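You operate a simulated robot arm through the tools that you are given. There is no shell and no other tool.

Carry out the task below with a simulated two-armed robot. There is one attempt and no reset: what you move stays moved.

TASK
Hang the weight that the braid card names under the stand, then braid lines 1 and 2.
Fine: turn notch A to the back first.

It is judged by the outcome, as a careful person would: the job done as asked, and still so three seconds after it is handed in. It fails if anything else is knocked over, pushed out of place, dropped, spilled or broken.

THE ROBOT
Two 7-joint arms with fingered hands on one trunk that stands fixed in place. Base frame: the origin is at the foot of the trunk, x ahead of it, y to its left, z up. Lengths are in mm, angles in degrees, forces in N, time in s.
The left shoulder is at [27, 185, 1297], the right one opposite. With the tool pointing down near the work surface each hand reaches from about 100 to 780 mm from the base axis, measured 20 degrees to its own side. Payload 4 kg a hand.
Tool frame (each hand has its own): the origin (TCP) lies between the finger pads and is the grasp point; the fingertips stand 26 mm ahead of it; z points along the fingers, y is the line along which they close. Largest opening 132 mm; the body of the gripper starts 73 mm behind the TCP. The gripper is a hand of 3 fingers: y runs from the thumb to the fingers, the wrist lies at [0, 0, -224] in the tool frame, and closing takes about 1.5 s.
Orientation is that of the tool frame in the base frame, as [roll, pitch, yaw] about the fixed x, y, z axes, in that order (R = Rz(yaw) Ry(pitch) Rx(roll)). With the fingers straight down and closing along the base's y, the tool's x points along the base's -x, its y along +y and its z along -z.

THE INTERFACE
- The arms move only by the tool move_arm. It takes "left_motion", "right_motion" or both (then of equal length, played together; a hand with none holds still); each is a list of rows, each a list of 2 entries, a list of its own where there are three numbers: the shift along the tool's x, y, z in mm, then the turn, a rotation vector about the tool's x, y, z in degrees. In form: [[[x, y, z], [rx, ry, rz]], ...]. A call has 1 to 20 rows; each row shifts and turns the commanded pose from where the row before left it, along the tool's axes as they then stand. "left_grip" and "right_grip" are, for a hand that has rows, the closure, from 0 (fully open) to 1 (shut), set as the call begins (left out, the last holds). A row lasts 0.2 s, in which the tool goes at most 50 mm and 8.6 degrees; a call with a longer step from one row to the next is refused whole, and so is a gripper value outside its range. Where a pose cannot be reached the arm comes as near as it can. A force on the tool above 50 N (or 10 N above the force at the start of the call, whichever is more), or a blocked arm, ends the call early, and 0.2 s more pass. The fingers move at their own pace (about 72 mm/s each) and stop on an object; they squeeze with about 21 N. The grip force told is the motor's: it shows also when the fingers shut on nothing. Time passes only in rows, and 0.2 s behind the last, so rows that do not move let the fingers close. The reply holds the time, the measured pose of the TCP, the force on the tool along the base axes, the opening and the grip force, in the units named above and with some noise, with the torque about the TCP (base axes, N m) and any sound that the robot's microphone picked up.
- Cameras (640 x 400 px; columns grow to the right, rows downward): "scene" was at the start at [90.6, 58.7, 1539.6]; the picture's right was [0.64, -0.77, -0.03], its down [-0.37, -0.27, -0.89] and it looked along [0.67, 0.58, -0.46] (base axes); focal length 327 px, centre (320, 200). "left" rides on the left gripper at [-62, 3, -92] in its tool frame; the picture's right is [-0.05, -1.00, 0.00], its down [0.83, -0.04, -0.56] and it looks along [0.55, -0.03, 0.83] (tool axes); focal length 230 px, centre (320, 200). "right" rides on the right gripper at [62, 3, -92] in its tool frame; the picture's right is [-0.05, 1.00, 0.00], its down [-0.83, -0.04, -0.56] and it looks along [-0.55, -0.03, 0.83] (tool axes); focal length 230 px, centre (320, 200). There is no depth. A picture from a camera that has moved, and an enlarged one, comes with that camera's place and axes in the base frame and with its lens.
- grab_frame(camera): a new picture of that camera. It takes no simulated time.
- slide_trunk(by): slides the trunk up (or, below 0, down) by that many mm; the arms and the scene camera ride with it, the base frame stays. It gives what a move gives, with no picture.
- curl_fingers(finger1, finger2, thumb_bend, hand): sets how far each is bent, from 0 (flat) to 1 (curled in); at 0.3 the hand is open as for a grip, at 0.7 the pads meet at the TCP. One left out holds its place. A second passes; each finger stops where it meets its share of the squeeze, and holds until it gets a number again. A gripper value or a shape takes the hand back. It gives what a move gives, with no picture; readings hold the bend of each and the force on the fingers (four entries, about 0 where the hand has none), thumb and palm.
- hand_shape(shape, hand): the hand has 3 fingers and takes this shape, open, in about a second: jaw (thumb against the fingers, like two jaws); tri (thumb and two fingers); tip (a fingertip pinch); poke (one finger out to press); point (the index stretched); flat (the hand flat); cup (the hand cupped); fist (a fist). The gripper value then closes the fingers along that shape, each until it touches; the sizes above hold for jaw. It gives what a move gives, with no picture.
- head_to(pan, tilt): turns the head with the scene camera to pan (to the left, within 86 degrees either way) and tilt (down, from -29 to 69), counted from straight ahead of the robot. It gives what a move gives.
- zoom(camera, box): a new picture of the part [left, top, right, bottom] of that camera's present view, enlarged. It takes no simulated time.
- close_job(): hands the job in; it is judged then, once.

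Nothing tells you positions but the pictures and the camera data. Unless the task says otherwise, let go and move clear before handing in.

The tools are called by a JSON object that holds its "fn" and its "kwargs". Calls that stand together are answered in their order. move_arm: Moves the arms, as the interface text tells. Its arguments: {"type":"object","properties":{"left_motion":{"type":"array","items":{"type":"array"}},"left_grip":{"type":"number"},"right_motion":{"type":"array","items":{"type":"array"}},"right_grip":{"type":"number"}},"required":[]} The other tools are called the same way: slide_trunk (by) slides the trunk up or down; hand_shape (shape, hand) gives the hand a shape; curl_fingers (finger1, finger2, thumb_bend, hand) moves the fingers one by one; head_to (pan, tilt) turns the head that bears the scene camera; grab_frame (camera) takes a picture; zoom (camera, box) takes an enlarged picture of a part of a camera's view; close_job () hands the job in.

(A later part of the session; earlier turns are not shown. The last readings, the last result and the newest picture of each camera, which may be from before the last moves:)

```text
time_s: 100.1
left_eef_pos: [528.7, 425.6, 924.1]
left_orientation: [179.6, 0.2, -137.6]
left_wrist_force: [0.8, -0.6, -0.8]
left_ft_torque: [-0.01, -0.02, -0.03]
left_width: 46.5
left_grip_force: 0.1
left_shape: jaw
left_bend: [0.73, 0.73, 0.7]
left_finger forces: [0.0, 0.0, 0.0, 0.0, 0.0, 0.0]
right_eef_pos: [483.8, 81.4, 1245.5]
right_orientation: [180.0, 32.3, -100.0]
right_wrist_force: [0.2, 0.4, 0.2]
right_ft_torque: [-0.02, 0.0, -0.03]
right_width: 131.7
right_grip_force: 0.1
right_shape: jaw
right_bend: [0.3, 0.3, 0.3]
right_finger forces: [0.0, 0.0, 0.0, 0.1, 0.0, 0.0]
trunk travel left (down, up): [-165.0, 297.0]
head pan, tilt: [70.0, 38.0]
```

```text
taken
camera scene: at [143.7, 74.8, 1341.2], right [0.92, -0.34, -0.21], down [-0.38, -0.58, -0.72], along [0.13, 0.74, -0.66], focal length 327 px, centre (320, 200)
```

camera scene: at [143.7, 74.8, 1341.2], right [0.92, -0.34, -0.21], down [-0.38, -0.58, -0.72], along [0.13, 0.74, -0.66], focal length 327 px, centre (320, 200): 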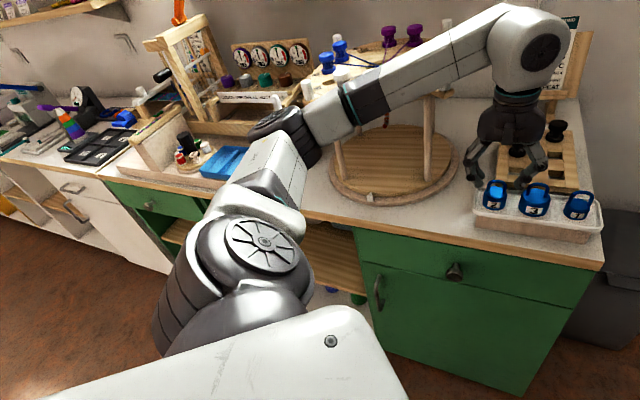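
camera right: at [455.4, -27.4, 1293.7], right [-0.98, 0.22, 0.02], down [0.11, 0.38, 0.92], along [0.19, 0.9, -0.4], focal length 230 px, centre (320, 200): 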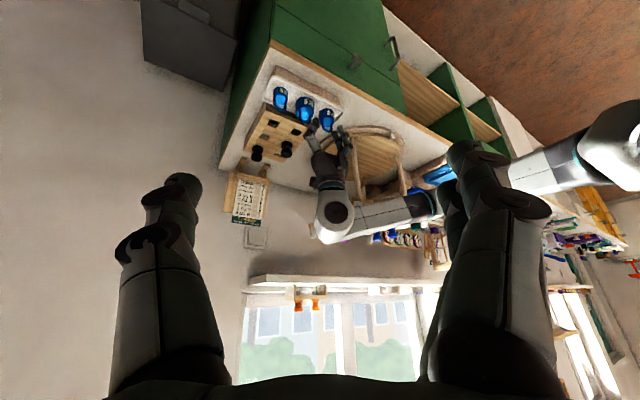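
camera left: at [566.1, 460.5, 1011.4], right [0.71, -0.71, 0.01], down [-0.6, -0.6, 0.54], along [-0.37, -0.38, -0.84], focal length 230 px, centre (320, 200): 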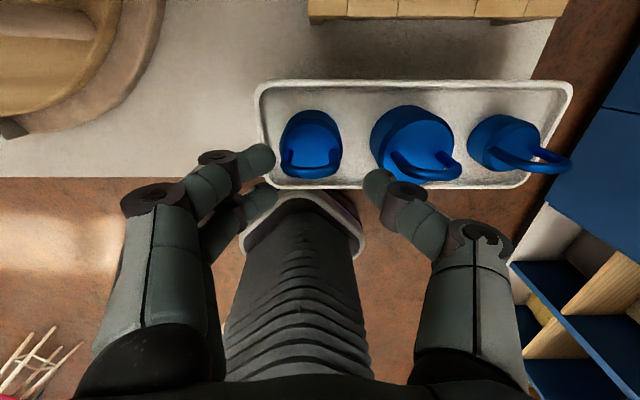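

I see no outside contact at the elbow; the arm is just folded very tightly because the shoulder is too low and close (the wrist is barely 300 mm from the shoulder). Raising the trunk should relax everything, so I raise it by 100 mm.

{"fn": "slide_trunk", "kwargs": {"by": 100}}

{"fn": "head_to", "kwargs": {"pan": 52, "tilt": 36}}

{"fn": "grab_frame", "kwargs": {"camera": "scene"}}

```text
time_s: 101.4
left_eef_pos: [529.4, 431.3, 1017.9]
left_orientation: [180.0, -0.2, -137.6]
left_wrist_force: [-0.1, -0.2, 0.3]
left_ft_torque: [0.02, 0.04, 0.02]
left_width: 46.4
left_grip_force: 0.1
left_shape: jaw
left_bend: [0.73, 0.73, 0.7]
left_finger forces: [0.1, 0.0, 0.1, 0.0, 0.0, 0.0]
right_eef_pos: [480.7, 83.6, 1344.9]
right_orientation: [179.9, 32.0, -100.0]
right_wrist_force: [0.3, -0.4, -0.3]
right_ft_torque: [0.02, 0.03, 0.0]
right_width: 131.9
right_grip_force: 0.0
right_shape: jaw
right_bend: [0.3, 0.3, 0.3]
right_finger forces: [0.1, 0.0, 0.0, 0.0, 0.0, 0.1]
trunk travel left (down, up): [-265.0, 197.0]
head pan, tilt: [70.0, 38.0]
```

```text
time_s: 102.2
left_eef_pos: [527.9, 431.5, 1020.3]
left_orientation: [179.8, -0.1, -137.6]
left_wrist_force: [0.0, -0.5, -0.6]
left_ft_torque: [0.01, -0.01, 0.03]
left_width: 46.2
left_grip_force: 0.1
left_shape: jaw
left_bend: [0.73, 0.73, 0.7]
left_finger forces: [0.0, 0.0, 0.0, 0.1, 0.1, 0.0]
right_eef_pos: [480.3, 83.9, 1346.7]
right_orientation: [180.0, 31.9, -100.0]
right_wrist_force: [-0.4, -0.9, -0.7]
right_ft_torque: [0.04, -0.01, 0.0]
right_width: 131.9
right_grip_force: 0.1
right_shape: jaw
right_bend: [0.3, 0.3, 0.3]
right_finger forces: [0.0, 0.0, 0.0, 0.1, 0.1, 0.1]
trunk travel left (down, up): [-265.0, 197.0]
head pan, tilt: [52.0, 36.0]
```

```text
taken
camera scene: at [101.0, 68.9, 1458.0], right [0.78, -0.62, -0.08], down [-0.44, -0.46, -0.77], along [0.44, 0.64, -0.63], focal length 327 px, centre (320, 200)
```

scene: 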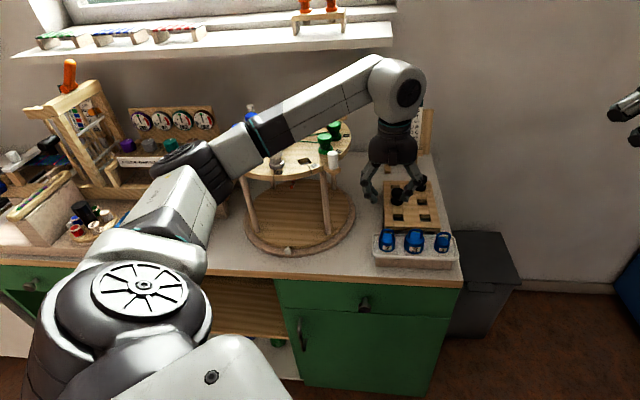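

Torso is upright-ish again. I try tilting flat again (azimuth 35°) at this higher trunk position, still well above the weights.

{"fn": "move_arm", "kwargs": {"left_motion": [[[0, 0, 0], [0, 0, 7.4]], [[0, 0, 0], [0, -8, 0]], [[0, 0, 0], [0, -8, 0]], [[0, 0, 0], [0, -8, 0]], [[0, 0, 0], [0, -8, 0]], [[0, 0, 0], [0, -8, 0]], [[0, 0, 0], [0, -8, 0]], [[0, 0, 0], [0, -8, 0]], [[0, 0, 0], [0, -8, 0]]]}}

{"fn": "move_arm", "kwargs": {"left_motion": [[[0, 0, 0], [0, -5, 0]], [[0, 0, 0], [0, -5, 0]], [[0, 0, 0], [0, -5, 0]]]}}

{"fn": "grab_frame", "kwargs": {"camera": "scene"}}

```text
time_s: 104.2
left_eef_pos: [528.0, 430.5, 1020.8]
left_orientation: [179.8, 64.1, -145.2]
left_wrist_force: [-0.9, 0.2, -0.3]
left_ft_torque: [0.0, 0.01, 0.02]
left_width: 45.9
left_grip_force: 0.0
left_shape: jaw
left_bend: [0.73, 0.73, 0.7]
left_finger forces: [0.0, 0.0, 0.0, 0.0, 0.0, 0.1]
right_eef_pos: [481.0, 84.6, 1346.6]
right_orientation: [-180.0, 32.0, -100.0]
right_wrist_force: [0.9, -0.3, 0.5]
right_ft_torque: [-0.03, -0.01, 0.01]
right_width: 131.9
right_grip_force: 0.1
right_shape: jaw
right_bend: [0.3, 0.3, 0.3]
right_finger forces: [0.0, 0.0, 0.0, 0.1, 0.0, 0.0]
trunk travel left (down, up): [-265.0, 197.0]
head pan, tilt: [52.0, 36.0]
```

```text
time_s: 105.0
left_eef_pos: [539.2, 371.6, 1001.4]
left_orientation: [-171.6, 64.5, -141.3]
left_wrist_force: [0.3, 0.0, 1.0]
left_ft_torque: [0.0, -0.07, 0.04]
left_width: 46.6
left_grip_force: 0.1
left_shape: jaw
left_bend: [0.73, 0.73, 0.7]
left_finger forces: [0.0, 0.1, 0.0, 0.0, 0.0, 0.1]
left hand out of reach, approached as far as the arm can: row 1, 2, 3
right_eef_pos: [482.4, 83.4, 1346.0]
right_orientation: [179.8, 32.0, -100.1]
right_wrist_force: [-0.1, -0.5, 0.2]
right_ft_torque: [0.0, 0.01, 0.03]
right_width: 131.8
right_grip_force: 0.1
right_shape: jaw
right_bend: [0.3, 0.3, 0.3]
right_finger forces: [0.0, 0.0, 0.1, 0.0, 0.0, 0.0]
trunk travel left (down, up): [-265.0, 197.0]
head pan, tilt: [52.0, 36.0]
```

```text
taken
camera scene: at [102.4, 67.5, 1458.0], right [0.78, -0.62, -0.08], down [-0.44, -0.46, -0.77], along [0.44, 0.64, -0.63], focal length 327 px, centre (320, 200)
```

scene: 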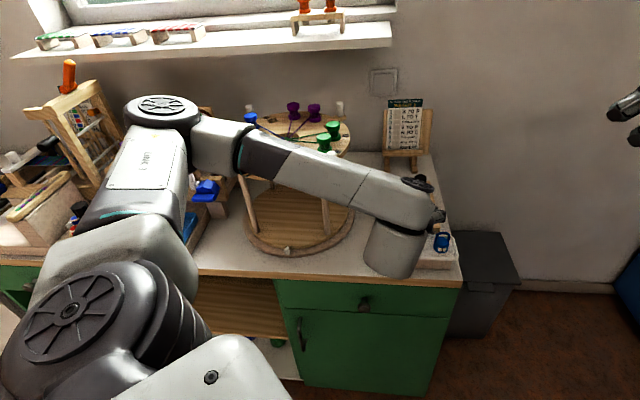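

Flat at azimuth 35° isn't reachable with the elbow up either. So I stay with the plan: turn weight 2 in its tray with the hand straight down (trunk now higher), then pick it from the left. First, back to straight down.

{"fn": "move_arm", "kwargs": {"left_motion": [[[0, 0, 0], [0, 8, 0]], [[0, 0, 0], [0, 8, 0]], [[0, 0, 0], [0, 8, 0]], [[0, 0, 0], [0, 8, 0]], [[0, 0, 0], [0, 8, 0]], [[0, 0, 0], [0, 8, 0]], [[0, 0, 0], [0, 8, 0]], [[0, 0, 0], [0, 8, 0]]]}}

{"fn": "grab_frame", "kwargs": {"camera": "scene"}}

```text
time_s: 106.8
left_eef_pos: [536.2, 397.8, 1009.7]
left_orientation: [-177.6, 4.5, -147.2]
left_wrist_force: [-0.1, -0.3, -0.5]
left_ft_torque: [-0.01, 0.05, 0.0]
left_width: 46.5
left_grip_force: 0.1
left_shape: jaw
left_bend: [0.73, 0.73, 0.7]
left_finger forces: [0.0, 0.0, 0.0, 0.0, 0.0, 0.0]
right_eef_pos: [481.9, 84.4, 1345.9]
right_orientation: [180.0, 32.0, -100.1]
right_wrist_force: [0.0, -0.4, 0.4]
right_ft_torque: [0.01, 0.02, -0.01]
right_width: 131.9
right_grip_force: 0.1
right_shape: jaw
right_bend: [0.3, 0.3, 0.3]
right_finger forces: [0.0, 0.1, 0.0, 0.1, 0.0, 0.0]
trunk travel left (down, up): [-265.0, 197.0]
head pan, tilt: [52.0, 36.0]
```

```text
taken
camera scene: at [102.1, 69.2, 1457.8], right [0.78, -0.62, -0.08], down [-0.44, -0.46, -0.77], along [0.44, 0.64, -0.64], focal length 327 px, centre (320, 200)
```

scene: 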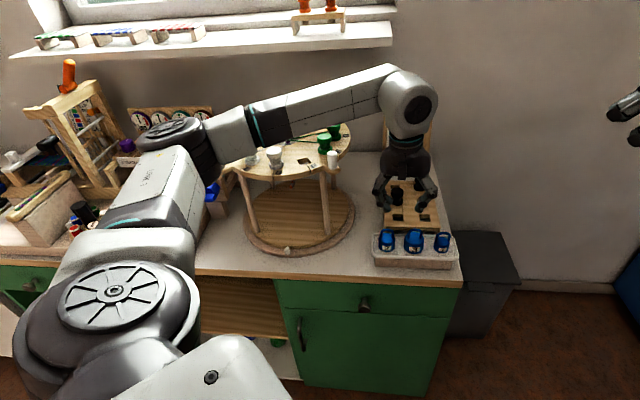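

Nearly straight down; I level it, centre it over weight 2 and descend to about z 955.

{"fn": "move_arm", "kwargs": {"left_motion": [[[-5, 15, 10], [-2.4, 4.5, 0]], [[-5, 15.4, 15], [0, 0, -4.6]], [[0, 0, 15], [0, 0, -4.6]], [[0, 0, 15], [0, 0, 0]]]}}

{"fn": "zoom", "kwargs": {"camera": "left", "box": [220, 60, 440, 250]}}

{"fn": "grab_frame", "kwargs": {"camera": "scene"}}

```text
time_s: 107.8
left_eef_pos: [529.5, 428.6, 955.1]
left_orientation: [179.8, 0.1, -137.9]
left_wrist_force: [-0.3, -0.1, -0.4]
left_ft_torque: [-0.01, -0.02, -0.02]
left_width: 46.3
left_grip_force: 0.1
left_shape: jaw
left_bend: [0.73, 0.73, 0.7]
left_finger forces: [0.0, 0.0, 0.0, 0.0, 0.0, 0.0]
right_eef_pos: [481.9, 85.5, 1346.4]
right_orientation: [-180.0, 31.9, -100.0]
right_wrist_force: [-0.1, 0.2, -0.6]
right_ft_torque: [-0.03, -0.01, -0.03]
right_width: 132.0
right_grip_force: 0.2
right_shape: jaw
right_bend: [0.3, 0.3, 0.3]
right_finger forces: [0.0, 0.1, 0.1, 0.1, 0.0, 0.0]
trunk travel left (down, up): [-265.0, 197.0]
head pan, tilt: [52.0, 36.0]
```

```text
2.11 times, centred on (330, 155) of left
camera zoom: at [571.4, 471.8, 1047.3], right [0.71, -0.71, 0.0], down [-0.59, -0.59, 0.55], along [-0.39, -0.39, -0.83], focal length 484 px, centre (299, 295)
```

zoom: 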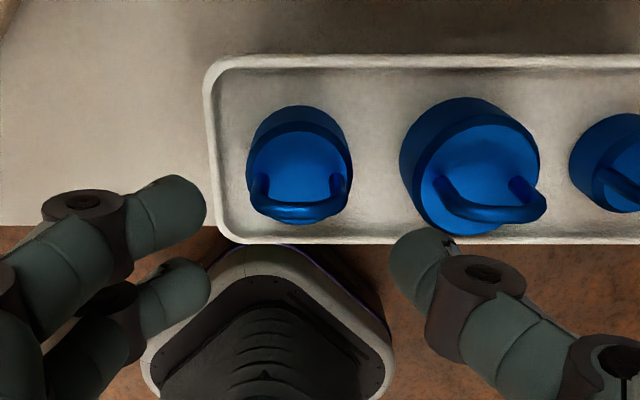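

```text
taken
camera scene: at [101.7, 69.3, 1457.9], right [0.78, -0.62, -0.08], down [-0.44, -0.46, -0.77], along [0.44, 0.64, -0.64], focal length 327 px, centre (320, 200)
```

scene: 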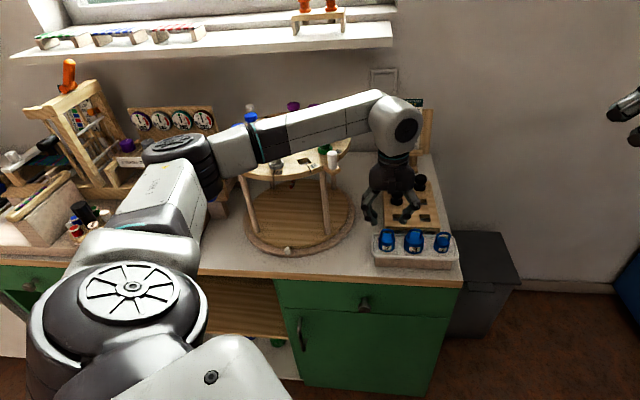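

Centred within 2 mm, torso steady. I descend to the arch (TCP z≈901).

{"fn": "move_arm", "kwargs": {"left_motion": [[[0.7, 0, 20], [0, 0, 0]], [[0.7, 0, 17], [0, 0, 0]], [[0, 0, 10], [0, 0, 0]], [[0, 0, 6], [0, 0, 0]]]}}

{"fn": "zoom", "kwargs": {"camera": "left", "box": [220, 110, 440, 300]}}

{"fn": "zoom", "kwargs": {"camera": "scene", "box": [350, 170, 470, 280]}}

```text
time_s: 108.8
left_eef_pos: [528.0, 427.3, 902.8]
left_orientation: [179.9, 0.1, -138.1]
left_wrist_force: [-1.0, -0.4, 0.8]
left_ft_torque: [-0.05, 0.0, 0.0]
left_width: 46.2
left_grip_force: 0.0
left_shape: jaw
left_bend: [0.73, 0.73, 0.7]
left_finger forces: [0.0, 0.1, 0.1, 0.0, 0.8, 0.0]
right_eef_pos: [480.9, 84.1, 1347.3]
right_orientation: [-180.0, 32.0, -100.0]
right_wrist_force: [-0.7, -0.6, 0.4]
right_ft_torque: [0.0, 0.02, 0.0]
right_width: 131.8
right_grip_force: 0.1
right_shape: jaw
right_bend: [0.3, 0.3, 0.3]
right_finger forces: [0.0, 0.0, 0.1, 0.0, 0.0, 0.0]
trunk travel left (down, up): [-265.0, 197.0]
head pan, tilt: [52.0, 36.0]
```

```text
2.11 times, centred on (330, 205) of left
camera zoom: at [570.1, 470.4, 995.4], right [0.71, -0.71, 0.0], down [-0.59, -0.59, 0.55], along [-0.39, -0.39, -0.83], focal length 484 px, centre (299, 190)
```

zoom: 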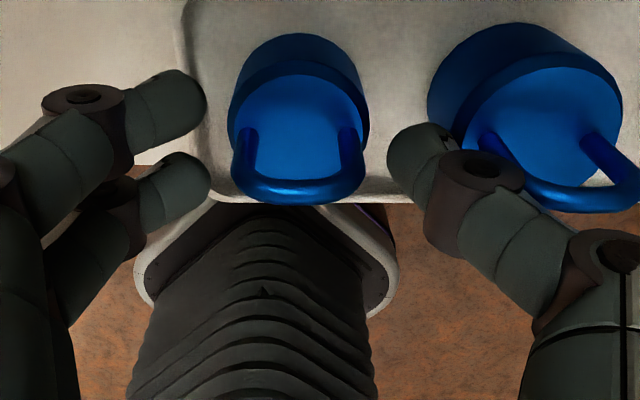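

```text
3.64 times, centred on (410, 225) of scene
camera zoom: at [101.1, 69.0, 1458.0], right [0.78, -0.62, -0.08], down [-0.44, -0.46, -0.77], along [0.44, 0.64, -0.64], focal length 1189 px, centre (-7, 109)
```

zoom: 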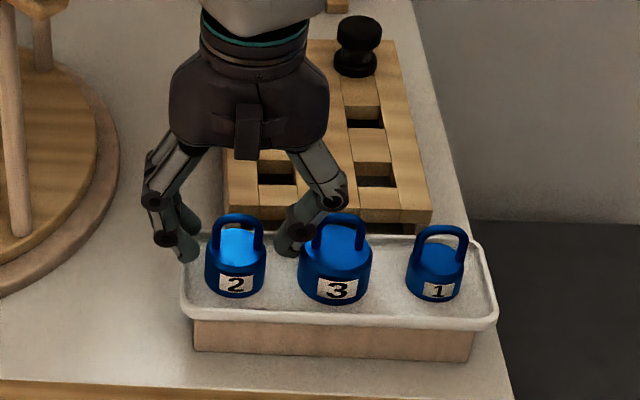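

The arch sits exactly at the TCP. I close on it gently to grip the arch sides.

{"fn": "move_arm", "kwargs": {"left_motion": [[[0, 0, 0], [0, 0, 0]], [[0, 0, 0], [0, 0, 0]], [[0, 0, 0], [0, 0, 0]], [[0, 0, 0], [0, 0, 0]], [[0, 0, 0], [0, 0, 0]]], "left_grip": 0.9}}

{"fn": "zoom", "kwargs": {"camera": "left", "box": [220, 110, 440, 300]}}

```text
time_s: 110.0
left_eef_pos: [528.4, 426.9, 903.1]
left_orientation: [179.8, 0.3, -138.0]
left_wrist_force: [0.2, 0.6, 2.5]
left_ft_torque: [0.11, 0.06, 0.0]
left_width: 25.1
left_grip_force: 20.9
left_shape: jaw
left_bend: [0.73, 0.73, 0.71]
left_finger forces: [11.2, 9.4, 0.0, 0.1, 17.8, 0.0]
right_eef_pos: [480.5, 85.5, 1346.3]
right_orientation: [180.0, 31.9, -100.0]
right_wrist_force: [0.4, 0.4, -0.3]
right_ft_torque: [0.0, 0.03, -0.01]
right_width: 131.8
right_grip_force: 0.1
right_shape: jaw
right_bend: [0.3, 0.3, 0.3]
right_finger forces: [0.0, 0.0, 0.0, 0.0, 0.0, 0.0]
trunk travel left (down, up): [-265.0, 197.0]
head pan, tilt: [52.0, 36.0]
```

```text
2.11 times, centred on (330, 205) of left
camera zoom: at [570.0, 470.4, 995.8], right [0.71, -0.71, 0.0], down [-0.59, -0.59, 0.55], along [-0.39, -0.39, -0.83], focal length 484 px, centre (299, 190)
```

zoom: 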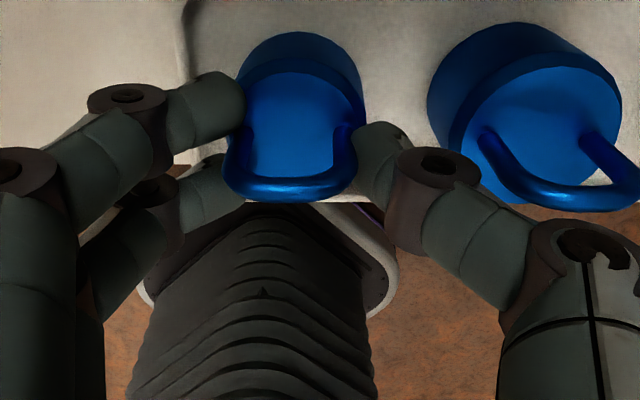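

Firm grip on the arch. I lift it 8 mm, turn it −55° in place, set it down and release.

{"fn": "move_arm", "kwargs": {"left_motion": [[[0, 0, -4], [0, 0, 0]], [[0, 0, -4], [0, 0, 0]], [[0, 0, 0], [0, 0, 7.86]], [[0, 0, 0], [0, 0, 7.86]], [[0, 0, 0], [0, 0, 7.86]], [[0, 0, 0], [0, 0, 7.86]], [[0, 0, 0], [0, 0, 7.86]], [[0, 0, 0], [0, 0, 7.86]], [[0, 0, 0], [0, 0, 7.86]]]}}

{"fn": "grab_frame", "kwargs": {"camera": "left"}}

{"fn": "grab_frame", "kwargs": {"camera": "scene"}}

```text
time_s: 112.0
left_eef_pos: [526.4, 427.4, 910.1]
left_orientation: [179.8, -0.1, 166.8]
left_wrist_force: [0.3, -1.2, -2.9]
left_ft_torque: [0.02, 0.0, 0.0]
left_width: 24.1
left_grip_force: 21.2
left_shape: jaw
left_bend: [0.72, 0.72, 0.71]
left_finger forces: [10.3, 10.4, 0.1, 0.0, 17.4, 0.0]
right_eef_pos: [481.0, 84.9, 1345.1]
right_orientation: [180.0, 32.1, -100.0]
right_wrist_force: [0.9, 0.0, -0.4]
right_ft_torque: [0.02, 0.0, 0.0]
right_width: 131.8
right_grip_force: 0.0
right_shape: jaw
right_bend: [0.3, 0.3, 0.3]
right_finger forces: [0.1, 0.1, 0.1, 0.1, 0.0, 0.0]
trunk travel left (down, up): [-265.0, 197.0]
head pan, tilt: [52.0, 36.0]
```

```text
taken
camera left: at [585.4, 416.7, 1001.8], right [-0.18, -0.98, 0.0], down [-0.82, 0.15, 0.56], along [-0.55, 0.1, -0.83], focal length 230 px, centre (320, 200)
```

left: 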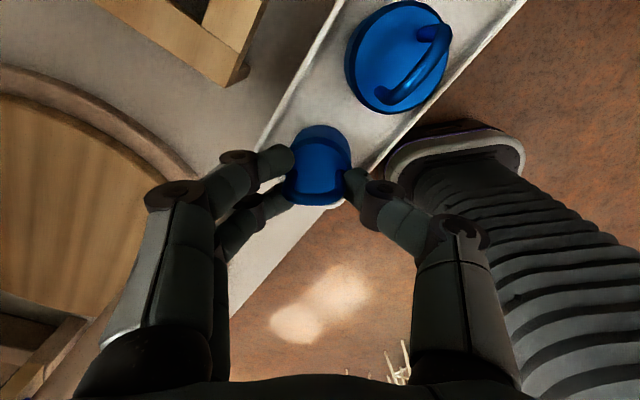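

```text
taken
camera scene: at [101.4, 69.1, 1457.9], right [0.78, -0.62, -0.08], down [-0.44, -0.46, -0.77], along [0.44, 0.64, -0.64], focal length 327 px, centre (320, 200)
```

scene: 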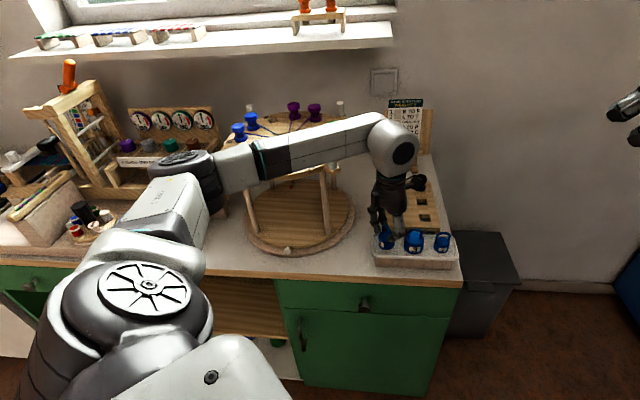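

It turned cleanly (load about 3 N). I set it down, open and rise.

{"fn": "move_arm", "kwargs": {"left_motion": [[[0, 0, 4], [0, 0, 0]], [[0, 0, 3.5], [0, 0, 0]], [[0, 0, 0], [0, 0, 0]]]}}

{"fn": "move_arm", "kwargs": {"left_motion": [[[0, 0, 0], [0, 0, 0]], [[0, 0, 0], [0, 0, 0]], [[0, 0, 0], [0, 0, 0]], [[0, 0, -10], [0, 0, 0]], [[0, 0, -20], [0, 0, 0]], [[0, 0, -25], [0, 0, 0]], [[0, 0, -25], [0, 0, 0]]], "left_grip": 0.65}}

{"fn": "grab_frame", "kwargs": {"camera": "left"}}

{"fn": "zoom", "kwargs": {"camera": "scene", "box": [350, 170, 470, 280]}}

```text
time_s: 112.8
left_eef_pos: [527.4, 427.7, 902.9]
left_orientation: [179.8, 0.1, 166.9]
left_wrist_force: [-0.8, 0.8, 7.4]
left_ft_torque: [0.25, -0.11, -0.03]
left_width: 24.4
left_grip_force: 21.6
left_shape: jaw
left_bend: [0.72, 0.72, 0.71]
left_finger forces: [11.5, 10.7, 0.0, 0.1, 18.3, 0.0]
right_eef_pos: [481.4, 83.7, 1346.6]
right_orientation: [180.0, 32.1, -100.0]
right_wrist_force: [1.0, -0.1, 0.3]
right_ft_torque: [0.02, -0.02, -0.01]
right_width: 131.9
right_grip_force: 0.0
right_shape: jaw
right_bend: [0.3, 0.3, 0.3]
right_finger forces: [0.0, 0.0, 0.0, 0.0, 0.1, 0.1]
trunk travel left (down, up): [-265.0, 197.0]
head pan, tilt: [52.0, 36.0]
```

```text
time_s: 114.4
left_eef_pos: [524.3, 428.1, 984.4]
left_orientation: [179.8, -0.1, 166.9]
left_wrist_force: [0.8, 0.1, 0.3]
left_ft_torque: [0.01, -0.01, 0.03]
left_width: 45.7
left_grip_force: 0.1
left_shape: jaw
left_bend: [0.74, 0.74, 0.7]
left_finger forces: [0.0, 0.0, 0.0, 0.0, 0.0, 0.0]
right_eef_pos: [481.1, 83.5, 1346.9]
right_orientation: [-180.0, 32.0, -100.0]
right_wrist_force: [-0.8, 0.2, 0.6]
right_ft_torque: [-0.01, -0.01, 0.0]
right_width: 131.8
right_grip_force: 0.1
right_shape: jaw
right_bend: [0.3, 0.3, 0.3]
right_finger forces: [0.0, 0.1, 0.0, 0.0, 0.0, 0.1]
trunk travel left (down, up): [-265.0, 197.0]
head pan, tilt: [52.0, 36.0]
```

```text
taken
camera left: at [583.7, 417.4, 1075.8], right [-0.18, -0.98, 0.0], down [-0.82, 0.14, 0.56], along [-0.55, 0.1, -0.83], focal length 230 px, centre (320, 200)
```

left: 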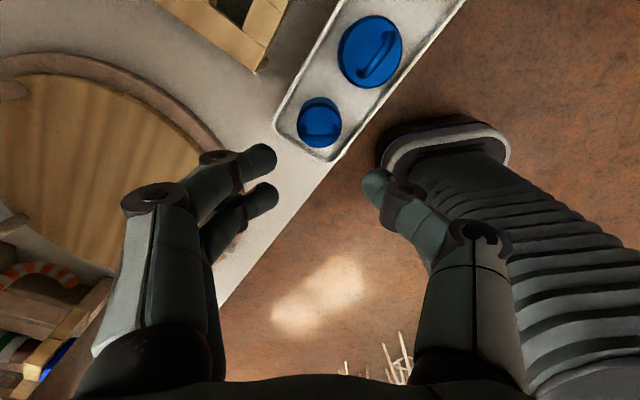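

```text
3.64 times, centred on (410, 225) of scene
camera zoom: at [100.9, 68.5, 1458.0], right [0.78, -0.62, -0.08], down [-0.44, -0.46, -0.77], along [0.44, 0.64, -0.63], focal length 1189 px, centre (-7, 109)
```

zoom: 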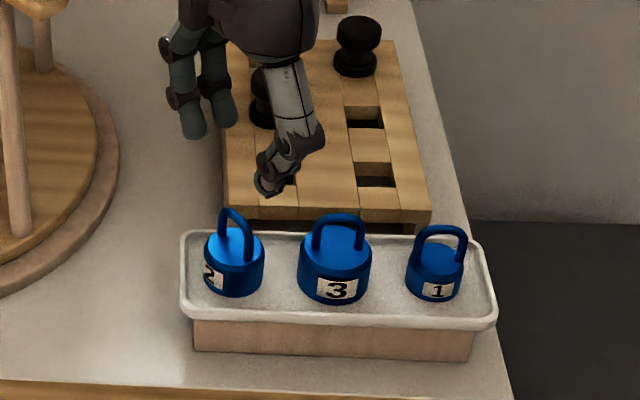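

Weight 2 now faces about −10°. I tilt the hand flat at azimuth −13° above it, checking reach.

{"fn": "move_arm", "kwargs": {"left_motion": [[[0, 0, 0], [0, -8, 0]], [[0, 0, 0], [0, -8, 0]], [[0, 0, 0], [0, -8, 0]], [[0, 0, 0], [0, -8, 0]], [[0, 0, 0], [0, -8, 0]], [[0, 0, 0], [0, -8, 0]], [[0, 0, 0], [0, -8, 0]]]}}

{"fn": "move_arm", "kwargs": {"left_motion": [[[0, 0, 0], [0, -8, 0]], [[0, 0, 0], [0, -8, 0]], [[0, 0, 0], [0, -8, 0]]]}}

{"fn": "grab_frame", "kwargs": {"camera": "scene"}}

{"fn": "grab_frame", "kwargs": {"camera": "left"}}

```text
time_s: 116.0
left_eef_pos: [526.4, 427.7, 982.3]
left_orientation: [179.7, 56.2, 166.6]
left_wrist_force: [0.0, 0.2, -0.5]
left_ft_torque: [0.03, -0.02, -0.03]
left_width: 45.9
left_grip_force: 0.2
left_shape: jaw
left_bend: [0.74, 0.74, 0.7]
left_finger forces: [0.0, 0.0, 0.0, 0.0, 0.0, 0.0]
right_eef_pos: [481.2, 84.7, 1347.4]
right_orientation: [180.0, 32.0, -99.9]
right_wrist_force: [1.1, -0.3, 0.4]
right_ft_torque: [-0.01, 0.0, 0.01]
right_width: 131.8
right_grip_force: 0.1
right_shape: jaw
right_bend: [0.3, 0.3, 0.3]
right_finger forces: [0.0, 0.1, 0.1, 0.0, 0.0, 0.0]
trunk travel left (down, up): [-265.0, 197.0]
head pan, tilt: [52.0, 36.0]
```

```text
time_s: 117.0
left_eef_pos: [446.6, 446.3, 875.9]
left_orientation: [-176.4, 61.9, 171.2]
left_wrist_force: [-0.5, -0.1, -0.4]
left_ft_torque: [0.0, 0.04, -0.03]
left_width: 46.3
left_grip_force: 0.1
left_shape: jaw
left_bend: [0.74, 0.74, 0.7]
left_finger forces: [0.0, 0.1, 0.1, 0.0, 0.1, 0.1]
left hand out of reach, approached as far as the arm can: row 2, 3
right_eef_pos: [483.0, 83.9, 1346.5]
right_orientation: [180.0, 32.0, -100.0]
right_wrist_force: [0.9, -0.2, -0.3]
right_ft_torque: [0.0, 0.03, 0.05]
right_width: 132.0
right_grip_force: 0.1
right_shape: jaw
right_bend: [0.3, 0.3, 0.3]
right_finger forces: [0.1, 0.0, 0.0, 0.0, 0.0, 0.1]
trunk travel left (down, up): [-265.0, 197.0]
head pan, tilt: [52.0, 36.0]
stopped in row 3 (left hand): the arm was blocked; the commanded pose is now the measured one
```

```text
taken
camera scene: at [103.5, 68.0, 1457.8], right [0.78, -0.62, -0.08], down [-0.44, -0.46, -0.77], along [0.44, 0.64, -0.64], focal length 327 px, centre (320, 200)
```

scene: 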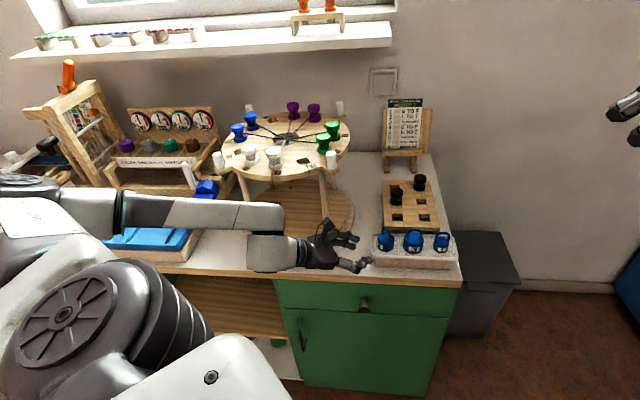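

```text
taken
camera left: at [395.1, 464.8, 973.4], right [-0.18, -0.98, 0.08], down [-0.87, 0.13, -0.47], along [0.45, -0.15, -0.88], focal length 230 px, centre (320, 200)
```

left: 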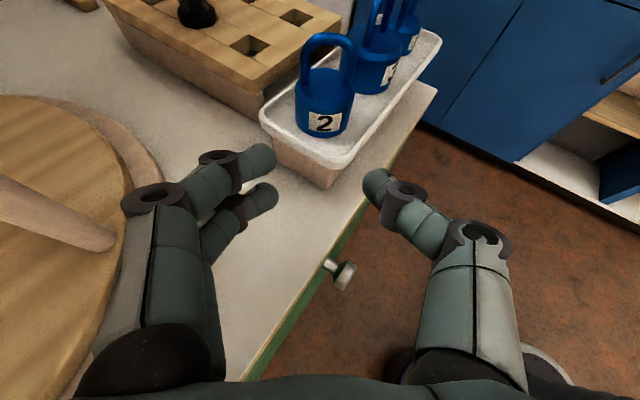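

The arm's solution flipped and the hand swung to [447, 446, 876] (reported "blocked", but no forces, and the weights and stand look untouched). It happens to be a good place: left of the tray, facing weight 2's arch. I check the surroundings, then flatten in small steps.

{"fn": "zoom", "kwargs": {"camera": "scene", "box": [200, 90, 380, 280]}}

{"fn": "move_arm", "kwargs": {"left_motion": [[[0, 0, 0], [3, -3, 0]]]}}

```text
2.11 times, centred on (290, 185) of scene
camera zoom: at [103.5, 68.0, 1457.8], right [0.78, -0.62, -0.08], down [-0.44, -0.46, -0.77], along [0.44, 0.64, -0.64], focal length 688 px, centre (383, 232)
```

zoom: 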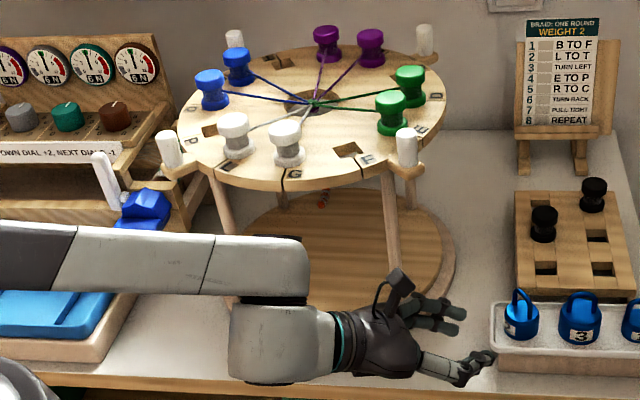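

```text
time_s: 117.4
left_eef_pos: [443.6, 449.3, 876.4]
left_orientation: [-172.6, 65.0, 172.0]
left_wrist_force: [-0.5, 0.4, -0.6]
left_ft_torque: [-0.03, -0.02, -0.04]
left_width: 45.9
left_grip_force: 0.0
left_shape: jaw
left_bend: [0.74, 0.74, 0.7]
left_finger forces: [0.0, 0.1, 0.0, 0.0, 0.0, 0.0]
right_eef_pos: [480.3, 85.0, 1346.8]
right_orientation: [-179.8, 32.1, -99.9]
right_wrist_force: [0.3, 1.2, 0.6]
right_ft_torque: [-0.01, -0.01, -0.01]
right_width: 132.1
right_grip_force: 0.1
right_shape: jaw
right_bend: [0.3, 0.3, 0.3]
right_finger forces: [0.1, 0.1, 0.0, 0.0, 0.0, 0.0]
trunk travel left (down, up): [-265.0, 197.0]
head pan, tilt: [52.0, 36.0]
```

The stand is exactly as before. I correct the roll (wrong sign) and keep flattening gently.

{"fn": "move_arm", "kwargs": {"left_motion": [[[0, 0, 0], [-3.7, -3, 0]], [[0, 0, 0], [-3.7, -3, 0]]]}}

{"fn": "move_arm", "kwargs": {"left_motion": [[[0, 0, 0], [0, -3, 0]], [[0, 0, 0], [0, -3, 0]]]}}

```text
time_s: 118.0
left_eef_pos: [443.9, 450.0, 879.7]
left_orientation: [-179.2, 70.8, 172.8]
left_wrist_force: [0.3, -0.2, -0.9]
left_ft_torque: [0.0, -0.01, -0.02]
left_width: 46.0
left_grip_force: 0.0
left_shape: jaw
left_bend: [0.74, 0.74, 0.7]
left_finger forces: [0.0, 0.0, 0.0, 0.0, 0.0, 0.1]
left hand out of reach, approached as far as the arm can: row 2
right_eef_pos: [479.6, 84.3, 1346.7]
right_orientation: [-180.0, 32.0, -100.0]
right_wrist_force: [0.1, -0.7, -0.2]
right_ft_torque: [0.02, -0.01, 0.03]
right_width: 131.8
right_grip_force: 0.1
right_shape: jaw
right_bend: [0.3, 0.3, 0.3]
right_finger forces: [0.0, 0.0, 0.0, 0.0, 0.1, 0.1]
trunk travel left (down, up): [-265.0, 197.0]
head pan, tilt: [52.0, 36.0]
```

```text
time_s: 118.6
left_eef_pos: [436.4, 456.8, 894.4]
left_orientation: [-178.8, 76.9, 173.4]
left_wrist_force: [-0.2, -0.1, 0.8]
left_ft_torque: [0.02, 0.02, 0.0]
left_width: 46.2
left_grip_force: 0.0
left_shape: jaw
left_bend: [0.74, 0.74, 0.7]
left_finger forces: [0.1, 0.0, 0.1, 0.0, 0.1, 0.0]
left hand out of reach, approached as far as the arm can: row 1, 2
right_eef_pos: [479.6, 83.8, 1347.1]
right_orientation: [-180.0, 32.0, -100.0]
right_wrist_force: [0.4, -0.1, 0.7]
right_ft_torque: [-0.01, 0.01, 0.02]
right_width: 132.2
right_grip_force: 0.0
right_shape: jaw
right_bend: [0.3, 0.3, 0.3]
right_finger forces: [0.0, 0.0, 0.1, 0.0, 0.0, 0.1]
trunk travel left (down, up): [-265.0, 197.0]
head pan, tilt: [52.0, 36.0]
```

I lower the trunk 40 mm to get a flatter forearm at this height.

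{"fn": "slide_trunk", "kwargs": {"by": -40}}

{"fn": "move_arm", "kwargs": {"left_motion": [[[-10, 0, 0], [0, 0, 0]], [[-10, 0, 0], [0, -2, 0]]]}}

{"fn": "grab_frame", "kwargs": {"camera": "left"}}

{"fn": "grab_frame", "kwargs": {"camera": "scene"}}

```text
time_s: 119.5
left_eef_pos: [434.4, 457.6, 854.5]
left_orientation: [-178.7, 77.1, 173.3]
left_wrist_force: [0.4, 0.4, -1.1]
left_ft_torque: [0.0, 0.02, 0.02]
left_width: 46.3
left_grip_force: 0.1
left_shape: jaw
left_bend: [0.74, 0.74, 0.7]
left_finger forces: [0.0, 0.0, 0.0, 0.1, 0.0, 0.0]
right_eef_pos: [478.5, 84.4, 1308.0]
right_orientation: [-179.8, 32.0, -100.1]
right_wrist_force: [-0.6, 0.5, 0.7]
right_ft_torque: [-0.01, 0.0, -0.01]
right_width: 131.9
right_grip_force: 0.1
right_shape: jaw
right_bend: [0.3, 0.3, 0.3]
right_finger forces: [0.1, 0.1, 0.1, 0.0, 0.0, 0.0]
trunk travel left (down, up): [-225.0, 237.0]
head pan, tilt: [52.0, 36.0]
```

```text
time_s: 120.0
left_eef_pos: [441.3, 457.0, 874.0]
left_orientation: [-178.6, 79.0, 173.5]
left_wrist_force: [-0.1, 0.0, -0.5]
left_ft_torque: [-0.01, 0.01, 0.0]
left_width: 46.1
left_grip_force: 0.0
left_shape: jaw
left_bend: [0.74, 0.74, 0.7]
left_finger forces: [0.1, 0.1, 0.1, 0.0, 0.0, 0.0]
right_eef_pos: [480.4, 83.7, 1306.2]
right_orientation: [-179.9, 32.1, -100.0]
right_wrist_force: [0.0, -0.1, 0.1]
right_ft_torque: [0.02, 0.02, 0.0]
right_width: 132.0
right_grip_force: 0.0
right_shape: jaw
right_bend: [0.3, 0.3, 0.3]
right_finger forces: [0.1, 0.0, 0.0, 0.0, 0.0, 0.0]
trunk travel left (down, up): [-225.0, 237.0]
head pan, tilt: [52.0, 36.0]
```

```text
taken
camera left: at [361.8, 471.2, 951.9], right [-0.13, -0.99, 0.06], down [-0.7, 0.05, -0.71], along [0.7, -0.13, -0.7], focal length 230 px, centre (320, 200)
```

left: 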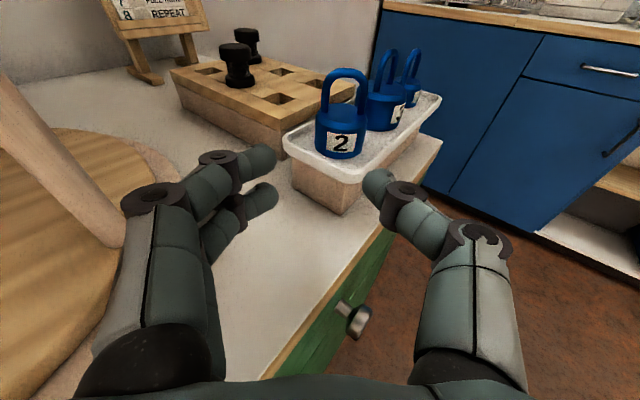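

```text
taken
camera scene: at [124.6, 68.9, 1412.3], right [0.78, -0.62, -0.11], down [-0.47, -0.46, -0.75], along [0.41, 0.64, -0.65], focal length 327 px, centre (320, 200)
```

scene: 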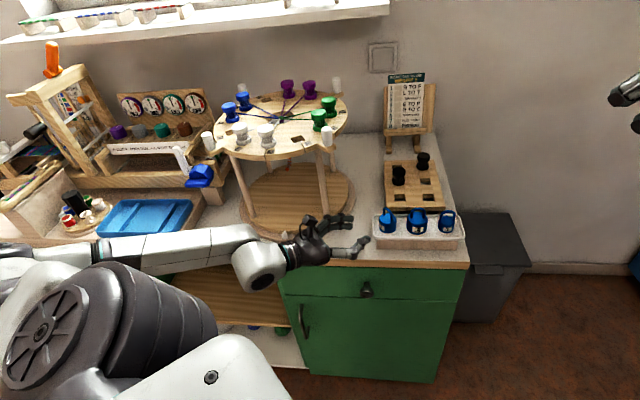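

In reach now: [441, 457, 874], tilt 79°. Weight 2's arch faces the hand. I check the tray rim height before going in.

{"fn": "zoom", "kwargs": {"camera": "left", "box": [260, 40, 460, 220]}}

{"fn": "zoom", "kwargs": {"camera": "scene", "box": [340, 180, 480, 280]}}

```text
2.22 times, centred on (360, 130) of left
camera zoom: at [361.8, 471.2, 951.9], right [-0.13, -0.99, 0.06], down [-0.7, 0.05, -0.71], along [0.7, -0.13, -0.7], focal length 511 px, centre (231, 356)
```

zoom: 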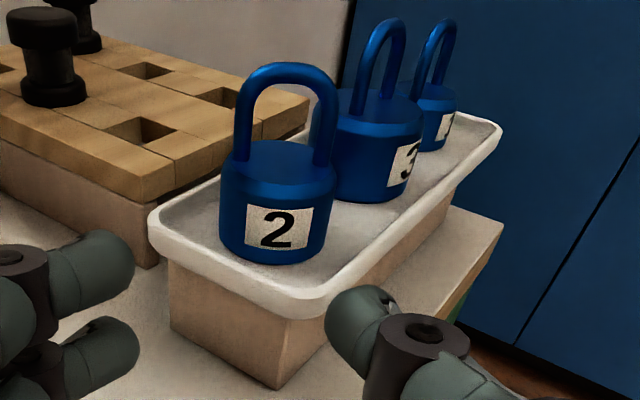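

```text
4.00 times, centred on (410, 230) of scene
camera zoom: at [124.6, 68.9, 1412.3], right [0.78, -0.62, -0.11], down [-0.47, -0.46, -0.75], along [0.41, 0.64, -0.65], focal length 1308 px, centre (-40, 80)
```

zoom: 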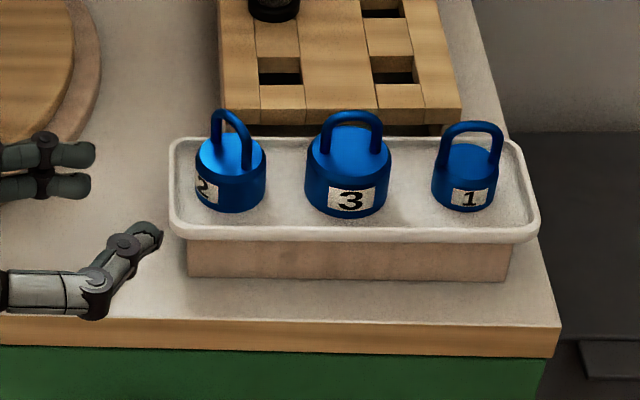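

Refined numbers: tray rim top z≈857, body top ≈881, arch top ≈907.5. I line the hand up on weight 2 (azimuth about −14°, TCP z≈883).

{"fn": "move_arm", "kwargs": {"left_motion": [[[0, 0, 0], [6.5, 0, 1.5]], [[-8.8, -5.9, -1.7], [0, 0, 0]]]}}

{"fn": "zoom", "kwargs": {"camera": "left", "box": [220, 40, 440, 240]}}

```text
time_s: 120.7
left_eef_pos: [437.4, 450.8, 883.3]
left_orientation: [-179.8, 79.1, 165.6]
left_wrist_force: [-0.3, 0.3, -0.3]
left_ft_torque: [0.0, 0.02, 0.0]
left_width: 46.3
left_grip_force: 0.1
left_shape: jaw
left_bend: [0.74, 0.74, 0.7]
left_finger forces: [0.0, 0.0, 0.0, 0.1, 0.0, 0.0]
right_eef_pos: [480.4, 82.8, 1306.6]
right_orientation: [180.0, 32.0, -100.0]
right_wrist_force: [0.6, -0.2, 1.0]
right_ft_torque: [-0.01, -0.03, 0.02]
right_width: 131.9
right_grip_force: 0.0
right_shape: jaw
right_bend: [0.3, 0.3, 0.3]
right_finger forces: [0.0, 0.0, 0.1, 0.0, 0.0, 0.0]
trunk travel left (down, up): [-225.0, 237.0]
head pan, tilt: [52.0, 36.0]
```

```text
2.00 times, centred on (330, 140) of left
camera zoom: at [361.0, 473.5, 961.1], right [-0.24, -0.97, 0.05], down [-0.69, 0.13, -0.71], along [0.68, -0.21, -0.7], focal length 460 px, centre (300, 320)
```

zoom: 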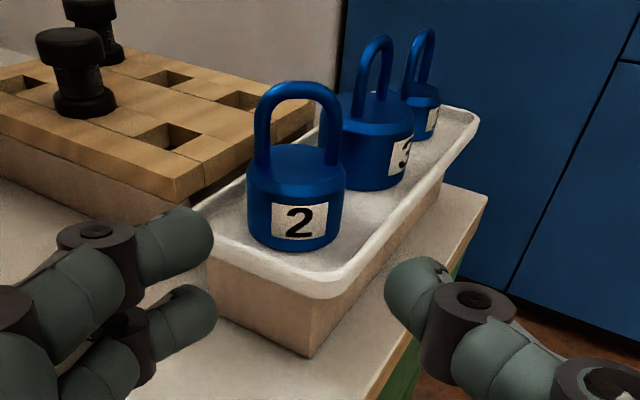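

Well centred; the arch faces the hand squarely. I advance 60 mm towards it.

{"fn": "move_arm", "kwargs": {"left_motion": [[[-3.8, 0.3, 19.6], [0, 0, 0]], [[-3.8, 0.3, 19.6], [0, 0, 0]], [[-3.8, 0.3, 19.6], [0, 0, 0]]]}}

{"fn": "zoom", "kwargs": {"camera": "left", "box": [220, 60, 440, 260]}}

{"fn": "zoom", "kwargs": {"camera": "scene", "box": [340, 180, 480, 280]}}

```text
time_s: 121.5
left_eef_pos: [499.5, 437.3, 880.9]
left_orientation: [-179.7, 79.1, 165.7]
left_wrist_force: [-0.5, -0.3, 0.6]
left_ft_torque: [0.0, 0.04, 0.01]
left_width: 46.0
left_grip_force: 0.0
left_shape: jaw
left_bend: [0.74, 0.74, 0.7]
left_finger forces: [0.1, 0.1, 0.0, 0.0, 0.0, 0.0]
right_eef_pos: [482.8, 83.6, 1306.5]
right_orientation: [179.8, 32.0, -100.0]
right_wrist_force: [-0.3, -0.1, 0.1]
right_ft_torque: [0.0, 0.02, -0.01]
right_width: 132.1
right_grip_force: 0.0
right_shape: jaw
right_bend: [0.3, 0.3, 0.3]
right_finger forces: [0.1, 0.1, 0.1, 0.0, 0.0, 0.0]
trunk travel left (down, up): [-225.0, 237.0]
head pan, tilt: [52.0, 36.0]
```

```text
2.00 times, centred on (330, 160) of left
camera zoom: at [421.5, 460.3, 960.0], right [-0.24, -0.97, 0.05], down [-0.69, 0.13, -0.71], along [0.68, -0.21, -0.7], focal length 460 px, centre (300, 280)
```

zoom: 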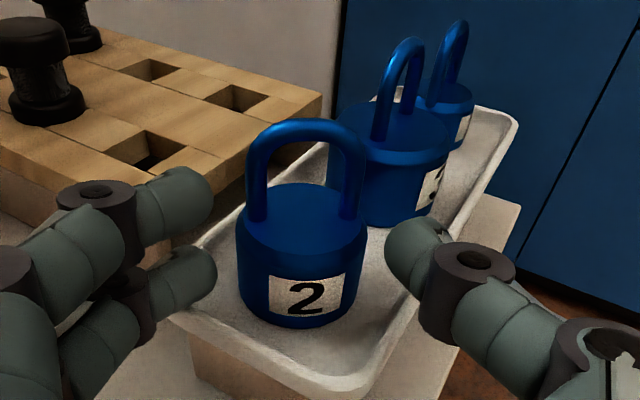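

```text
4.00 times, centred on (410, 230) of scene
camera zoom: at [126.3, 69.0, 1412.1], right [0.78, -0.62, -0.11], down [-0.48, -0.46, -0.75], along [0.41, 0.64, -0.65], focal length 1308 px, centre (-40, 80)
```

zoom: 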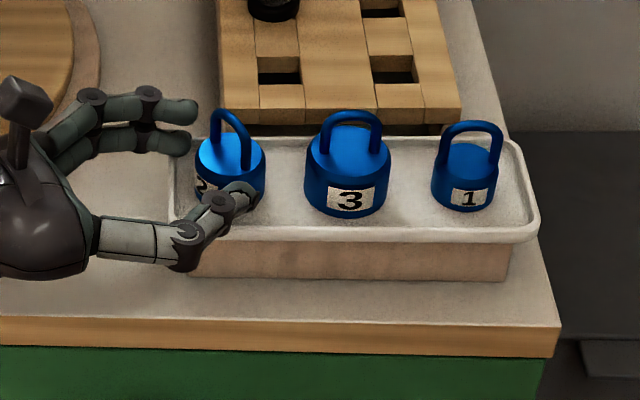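

Clearances look good. Final 30 mm advance, 3 mm up and a 1.4 mm side correction.

{"fn": "move_arm", "kwargs": {"left_motion": [[[-4.3, -0.7, 14.5], [0, 0, 0]], [[-4.3, -0.7, 14.4], [0, 0, 0]]]}}

{"fn": "zoom", "kwargs": {"camera": "left", "box": [220, 90, 440, 290]}}

{"fn": "zoom", "kwargs": {"camera": "scene", "box": [340, 180, 480, 280]}}

```text
time_s: 122.0
left_eef_pos: [527.9, 427.8, 886.2]
left_orientation: [-179.7, 79.0, 165.8]
left_wrist_force: [0.3, 0.4, 1.0]
left_ft_torque: [-0.03, 0.01, -0.02]
left_width: 46.1
left_grip_force: 0.0
left_shape: jaw
left_bend: [0.74, 0.74, 0.7]
left_finger forces: [0.0, 0.0, 0.0, 0.0, 0.0, 0.0]
right_eef_pos: [481.6, 83.8, 1306.2]
right_orientation: [180.0, 32.1, -100.0]
right_wrist_force: [-0.9, 0.2, 0.6]
right_ft_torque: [-0.04, 0.01, -0.01]
right_width: 131.7
right_grip_force: 0.1
right_shape: jaw
right_bend: [0.3, 0.3, 0.3]
right_finger forces: [0.1, 0.0, 0.0, 0.0, 0.0, 0.0]
trunk travel left (down, up): [-225.0, 237.0]
head pan, tilt: [52.0, 36.0]
```

```text
2.00 times, centred on (330, 190) of left
camera zoom: at [450.2, 451.7, 964.9], right [-0.24, -0.97, 0.05], down [-0.69, 0.13, -0.71], along [0.68, -0.21, -0.7], focal length 460 px, centre (300, 220)
```

zoom: 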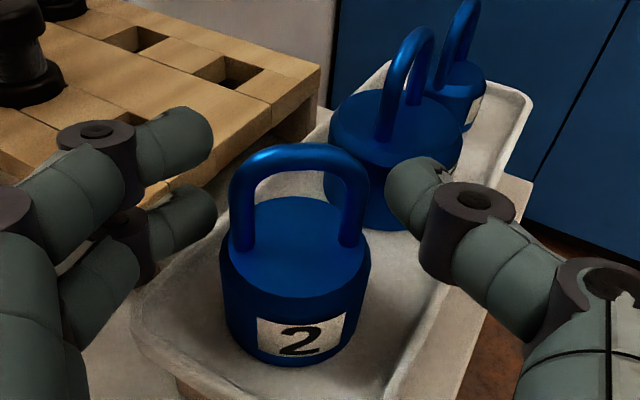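

```text
4.00 times, centred on (410, 230) of scene
camera zoom: at [125.8, 68.9, 1412.2], right [0.78, -0.62, -0.11], down [-0.47, -0.46, -0.75], along [0.41, 0.64, -0.65], focal length 1308 px, centre (-40, 80)
```

zoom: 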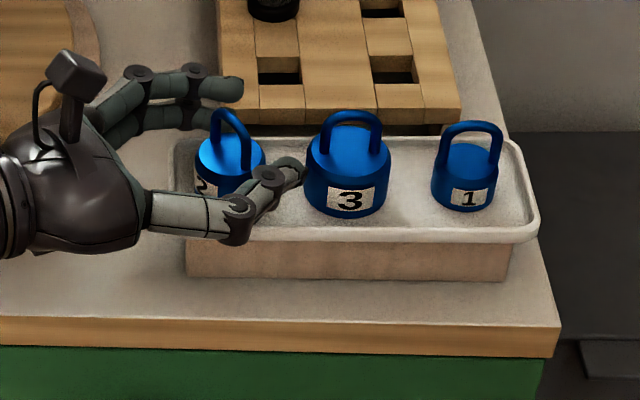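

The hand straddles weight 2, nothing touching. I close on it.

{"fn": "move_arm", "kwargs": {"left_motion": [[[0, 0, 0], [0, 0, 0]], [[0, 0, 0], [0, 0, 0]], [[0, 0, 0], [0, 0, 0]], [[0, 0, 0], [0, 0, 0]], [[0, 0, 0], [0, 0, 0]]], "left_grip": 0.9}}

{"fn": "zoom", "kwargs": {"camera": "left", "box": [220, 90, 440, 290]}}

{"fn": "zoom", "kwargs": {"camera": "scene", "box": [340, 180, 480, 280]}}

```text
time_s: 123.2
left_eef_pos: [527.6, 426.7, 887.6]
left_orientation: [-179.7, 79.1, 165.7]
left_wrist_force: [3.6, -2.3, 1.5]
left_ft_torque: [0.02, -0.05, 0.01]
left_width: 2.4
left_grip_force: 21.1
left_shape: jaw
left_bend: [0.65, 0.74, 0.73]
left_finger forces: [0.0, 4.6, 0.0, 0.0, 3.2, 0.0]
right_eef_pos: [481.3, 83.6, 1306.6]
right_orientation: [-180.0, 32.0, -99.9]
right_wrist_force: [-0.8, 0.1, 0.1]
right_ft_torque: [0.0, 0.0, -0.02]
right_width: 131.8
right_grip_force: 0.1
right_shape: jaw
right_bend: [0.3, 0.3, 0.3]
right_finger forces: [0.0, 0.0, 0.0, 0.1, 0.1, 0.0]
trunk travel left (down, up): [-225.0, 237.0]
head pan, tilt: [52.0, 36.0]
```

```text
2.00 times, centred on (330, 190) of left
camera zoom: at [450.4, 450.7, 965.4], right [-0.24, -0.97, 0.05], down [-0.69, 0.13, -0.71], along [0.68, -0.21, -0.7], focal length 460 px, centre (300, 220)
```

zoom: 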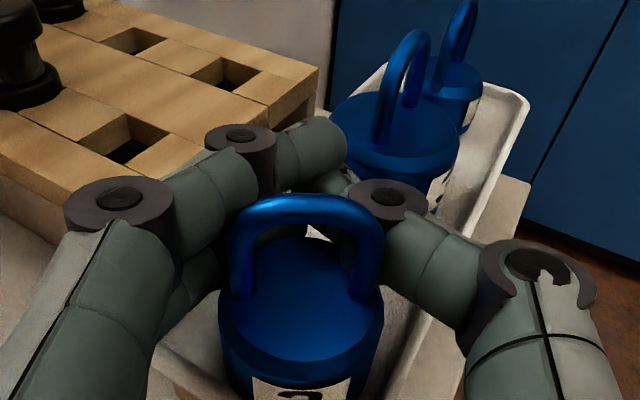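

```text
4.00 times, centred on (410, 230) of scene
camera zoom: at [125.8, 68.4, 1412.2], right [0.78, -0.62, -0.11], down [-0.48, -0.46, -0.75], along [0.41, 0.64, -0.65], focal length 1308 px, centre (-40, 80)
```

zoom: 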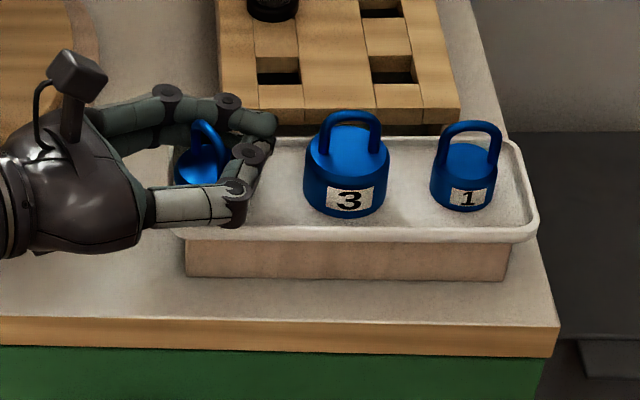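

The fingers slipped past the arch and closed behind the weight, sliding it a little towards the palm; it is still upright in the tray. I open again and reassess.

{"fn": "move_arm", "kwargs": {"left_motion": [[[0, 0, 0], [0, 0, 0]], [[0, 0, 0], [0, 0, 0]], [[0, 0, 0], [0, 0, 0]], [[0, 0, 0], [0, 0, 0]], [[0, 0, 0], [0, 0, 0]]], "left_grip": 0.65}}

{"fn": "zoom", "kwargs": {"camera": "left", "box": [220, 90, 440, 290]}}

{"fn": "zoom", "kwargs": {"camera": "scene", "box": [340, 180, 480, 280]}}

```text
time_s: 124.5
left_eef_pos: [527.2, 427.5, 886.2]
left_orientation: [-179.7, 79.0, 165.7]
left_wrist_force: [0.5, -0.5, 0.1]
left_ft_torque: [-0.02, -0.04, -0.03]
left_width: 45.7
left_grip_force: 0.2
left_shape: jaw
left_bend: [0.73, 0.74, 0.7]
left_finger forces: [0.0, 0.0, 0.1, 0.0, 0.0, 0.0]
right_eef_pos: [482.1, 84.2, 1306.3]
right_orientation: [-180.0, 31.9, -99.9]
right_wrist_force: [0.0, -0.4, 0.1]
right_ft_torque: [-0.02, 0.0, 0.01]
right_width: 132.2
right_grip_force: 0.0
right_shape: jaw
right_bend: [0.3, 0.3, 0.3]
right_finger forces: [0.0, 0.0, 0.1, 0.1, 0.0, 0.0]
trunk travel left (down, up): [-225.0, 237.0]
head pan, tilt: [52.0, 36.0]
```

```text
2.00 times, centred on (330, 190) of left
camera zoom: at [449.8, 451.4, 965.0], right [-0.24, -0.97, 0.05], down [-0.69, 0.13, -0.71], along [0.68, -0.21, -0.7], focal length 460 px, centre (300, 220)
```

zoom: 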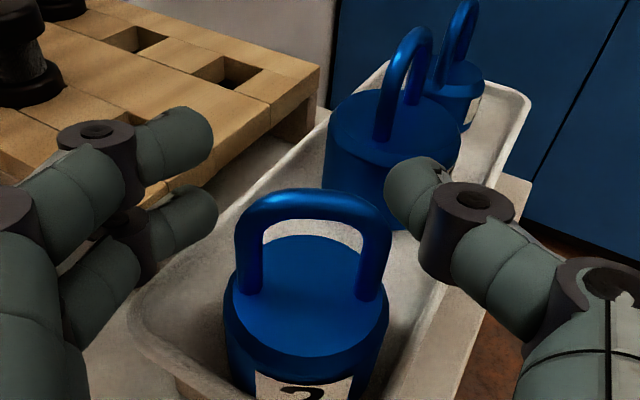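

```text
4.00 times, centred on (410, 230) of scene
camera zoom: at [125.3, 68.8, 1412.2], right [0.78, -0.62, -0.11], down [-0.47, -0.46, -0.75], along [0.41, 0.64, -0.65], focal length 1308 px, centre (-40, 80)
```

zoom: 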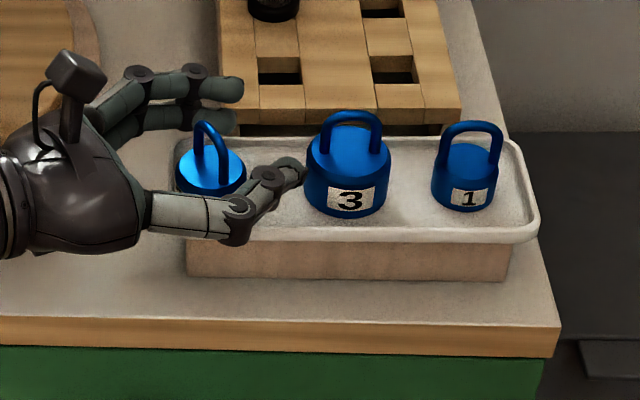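

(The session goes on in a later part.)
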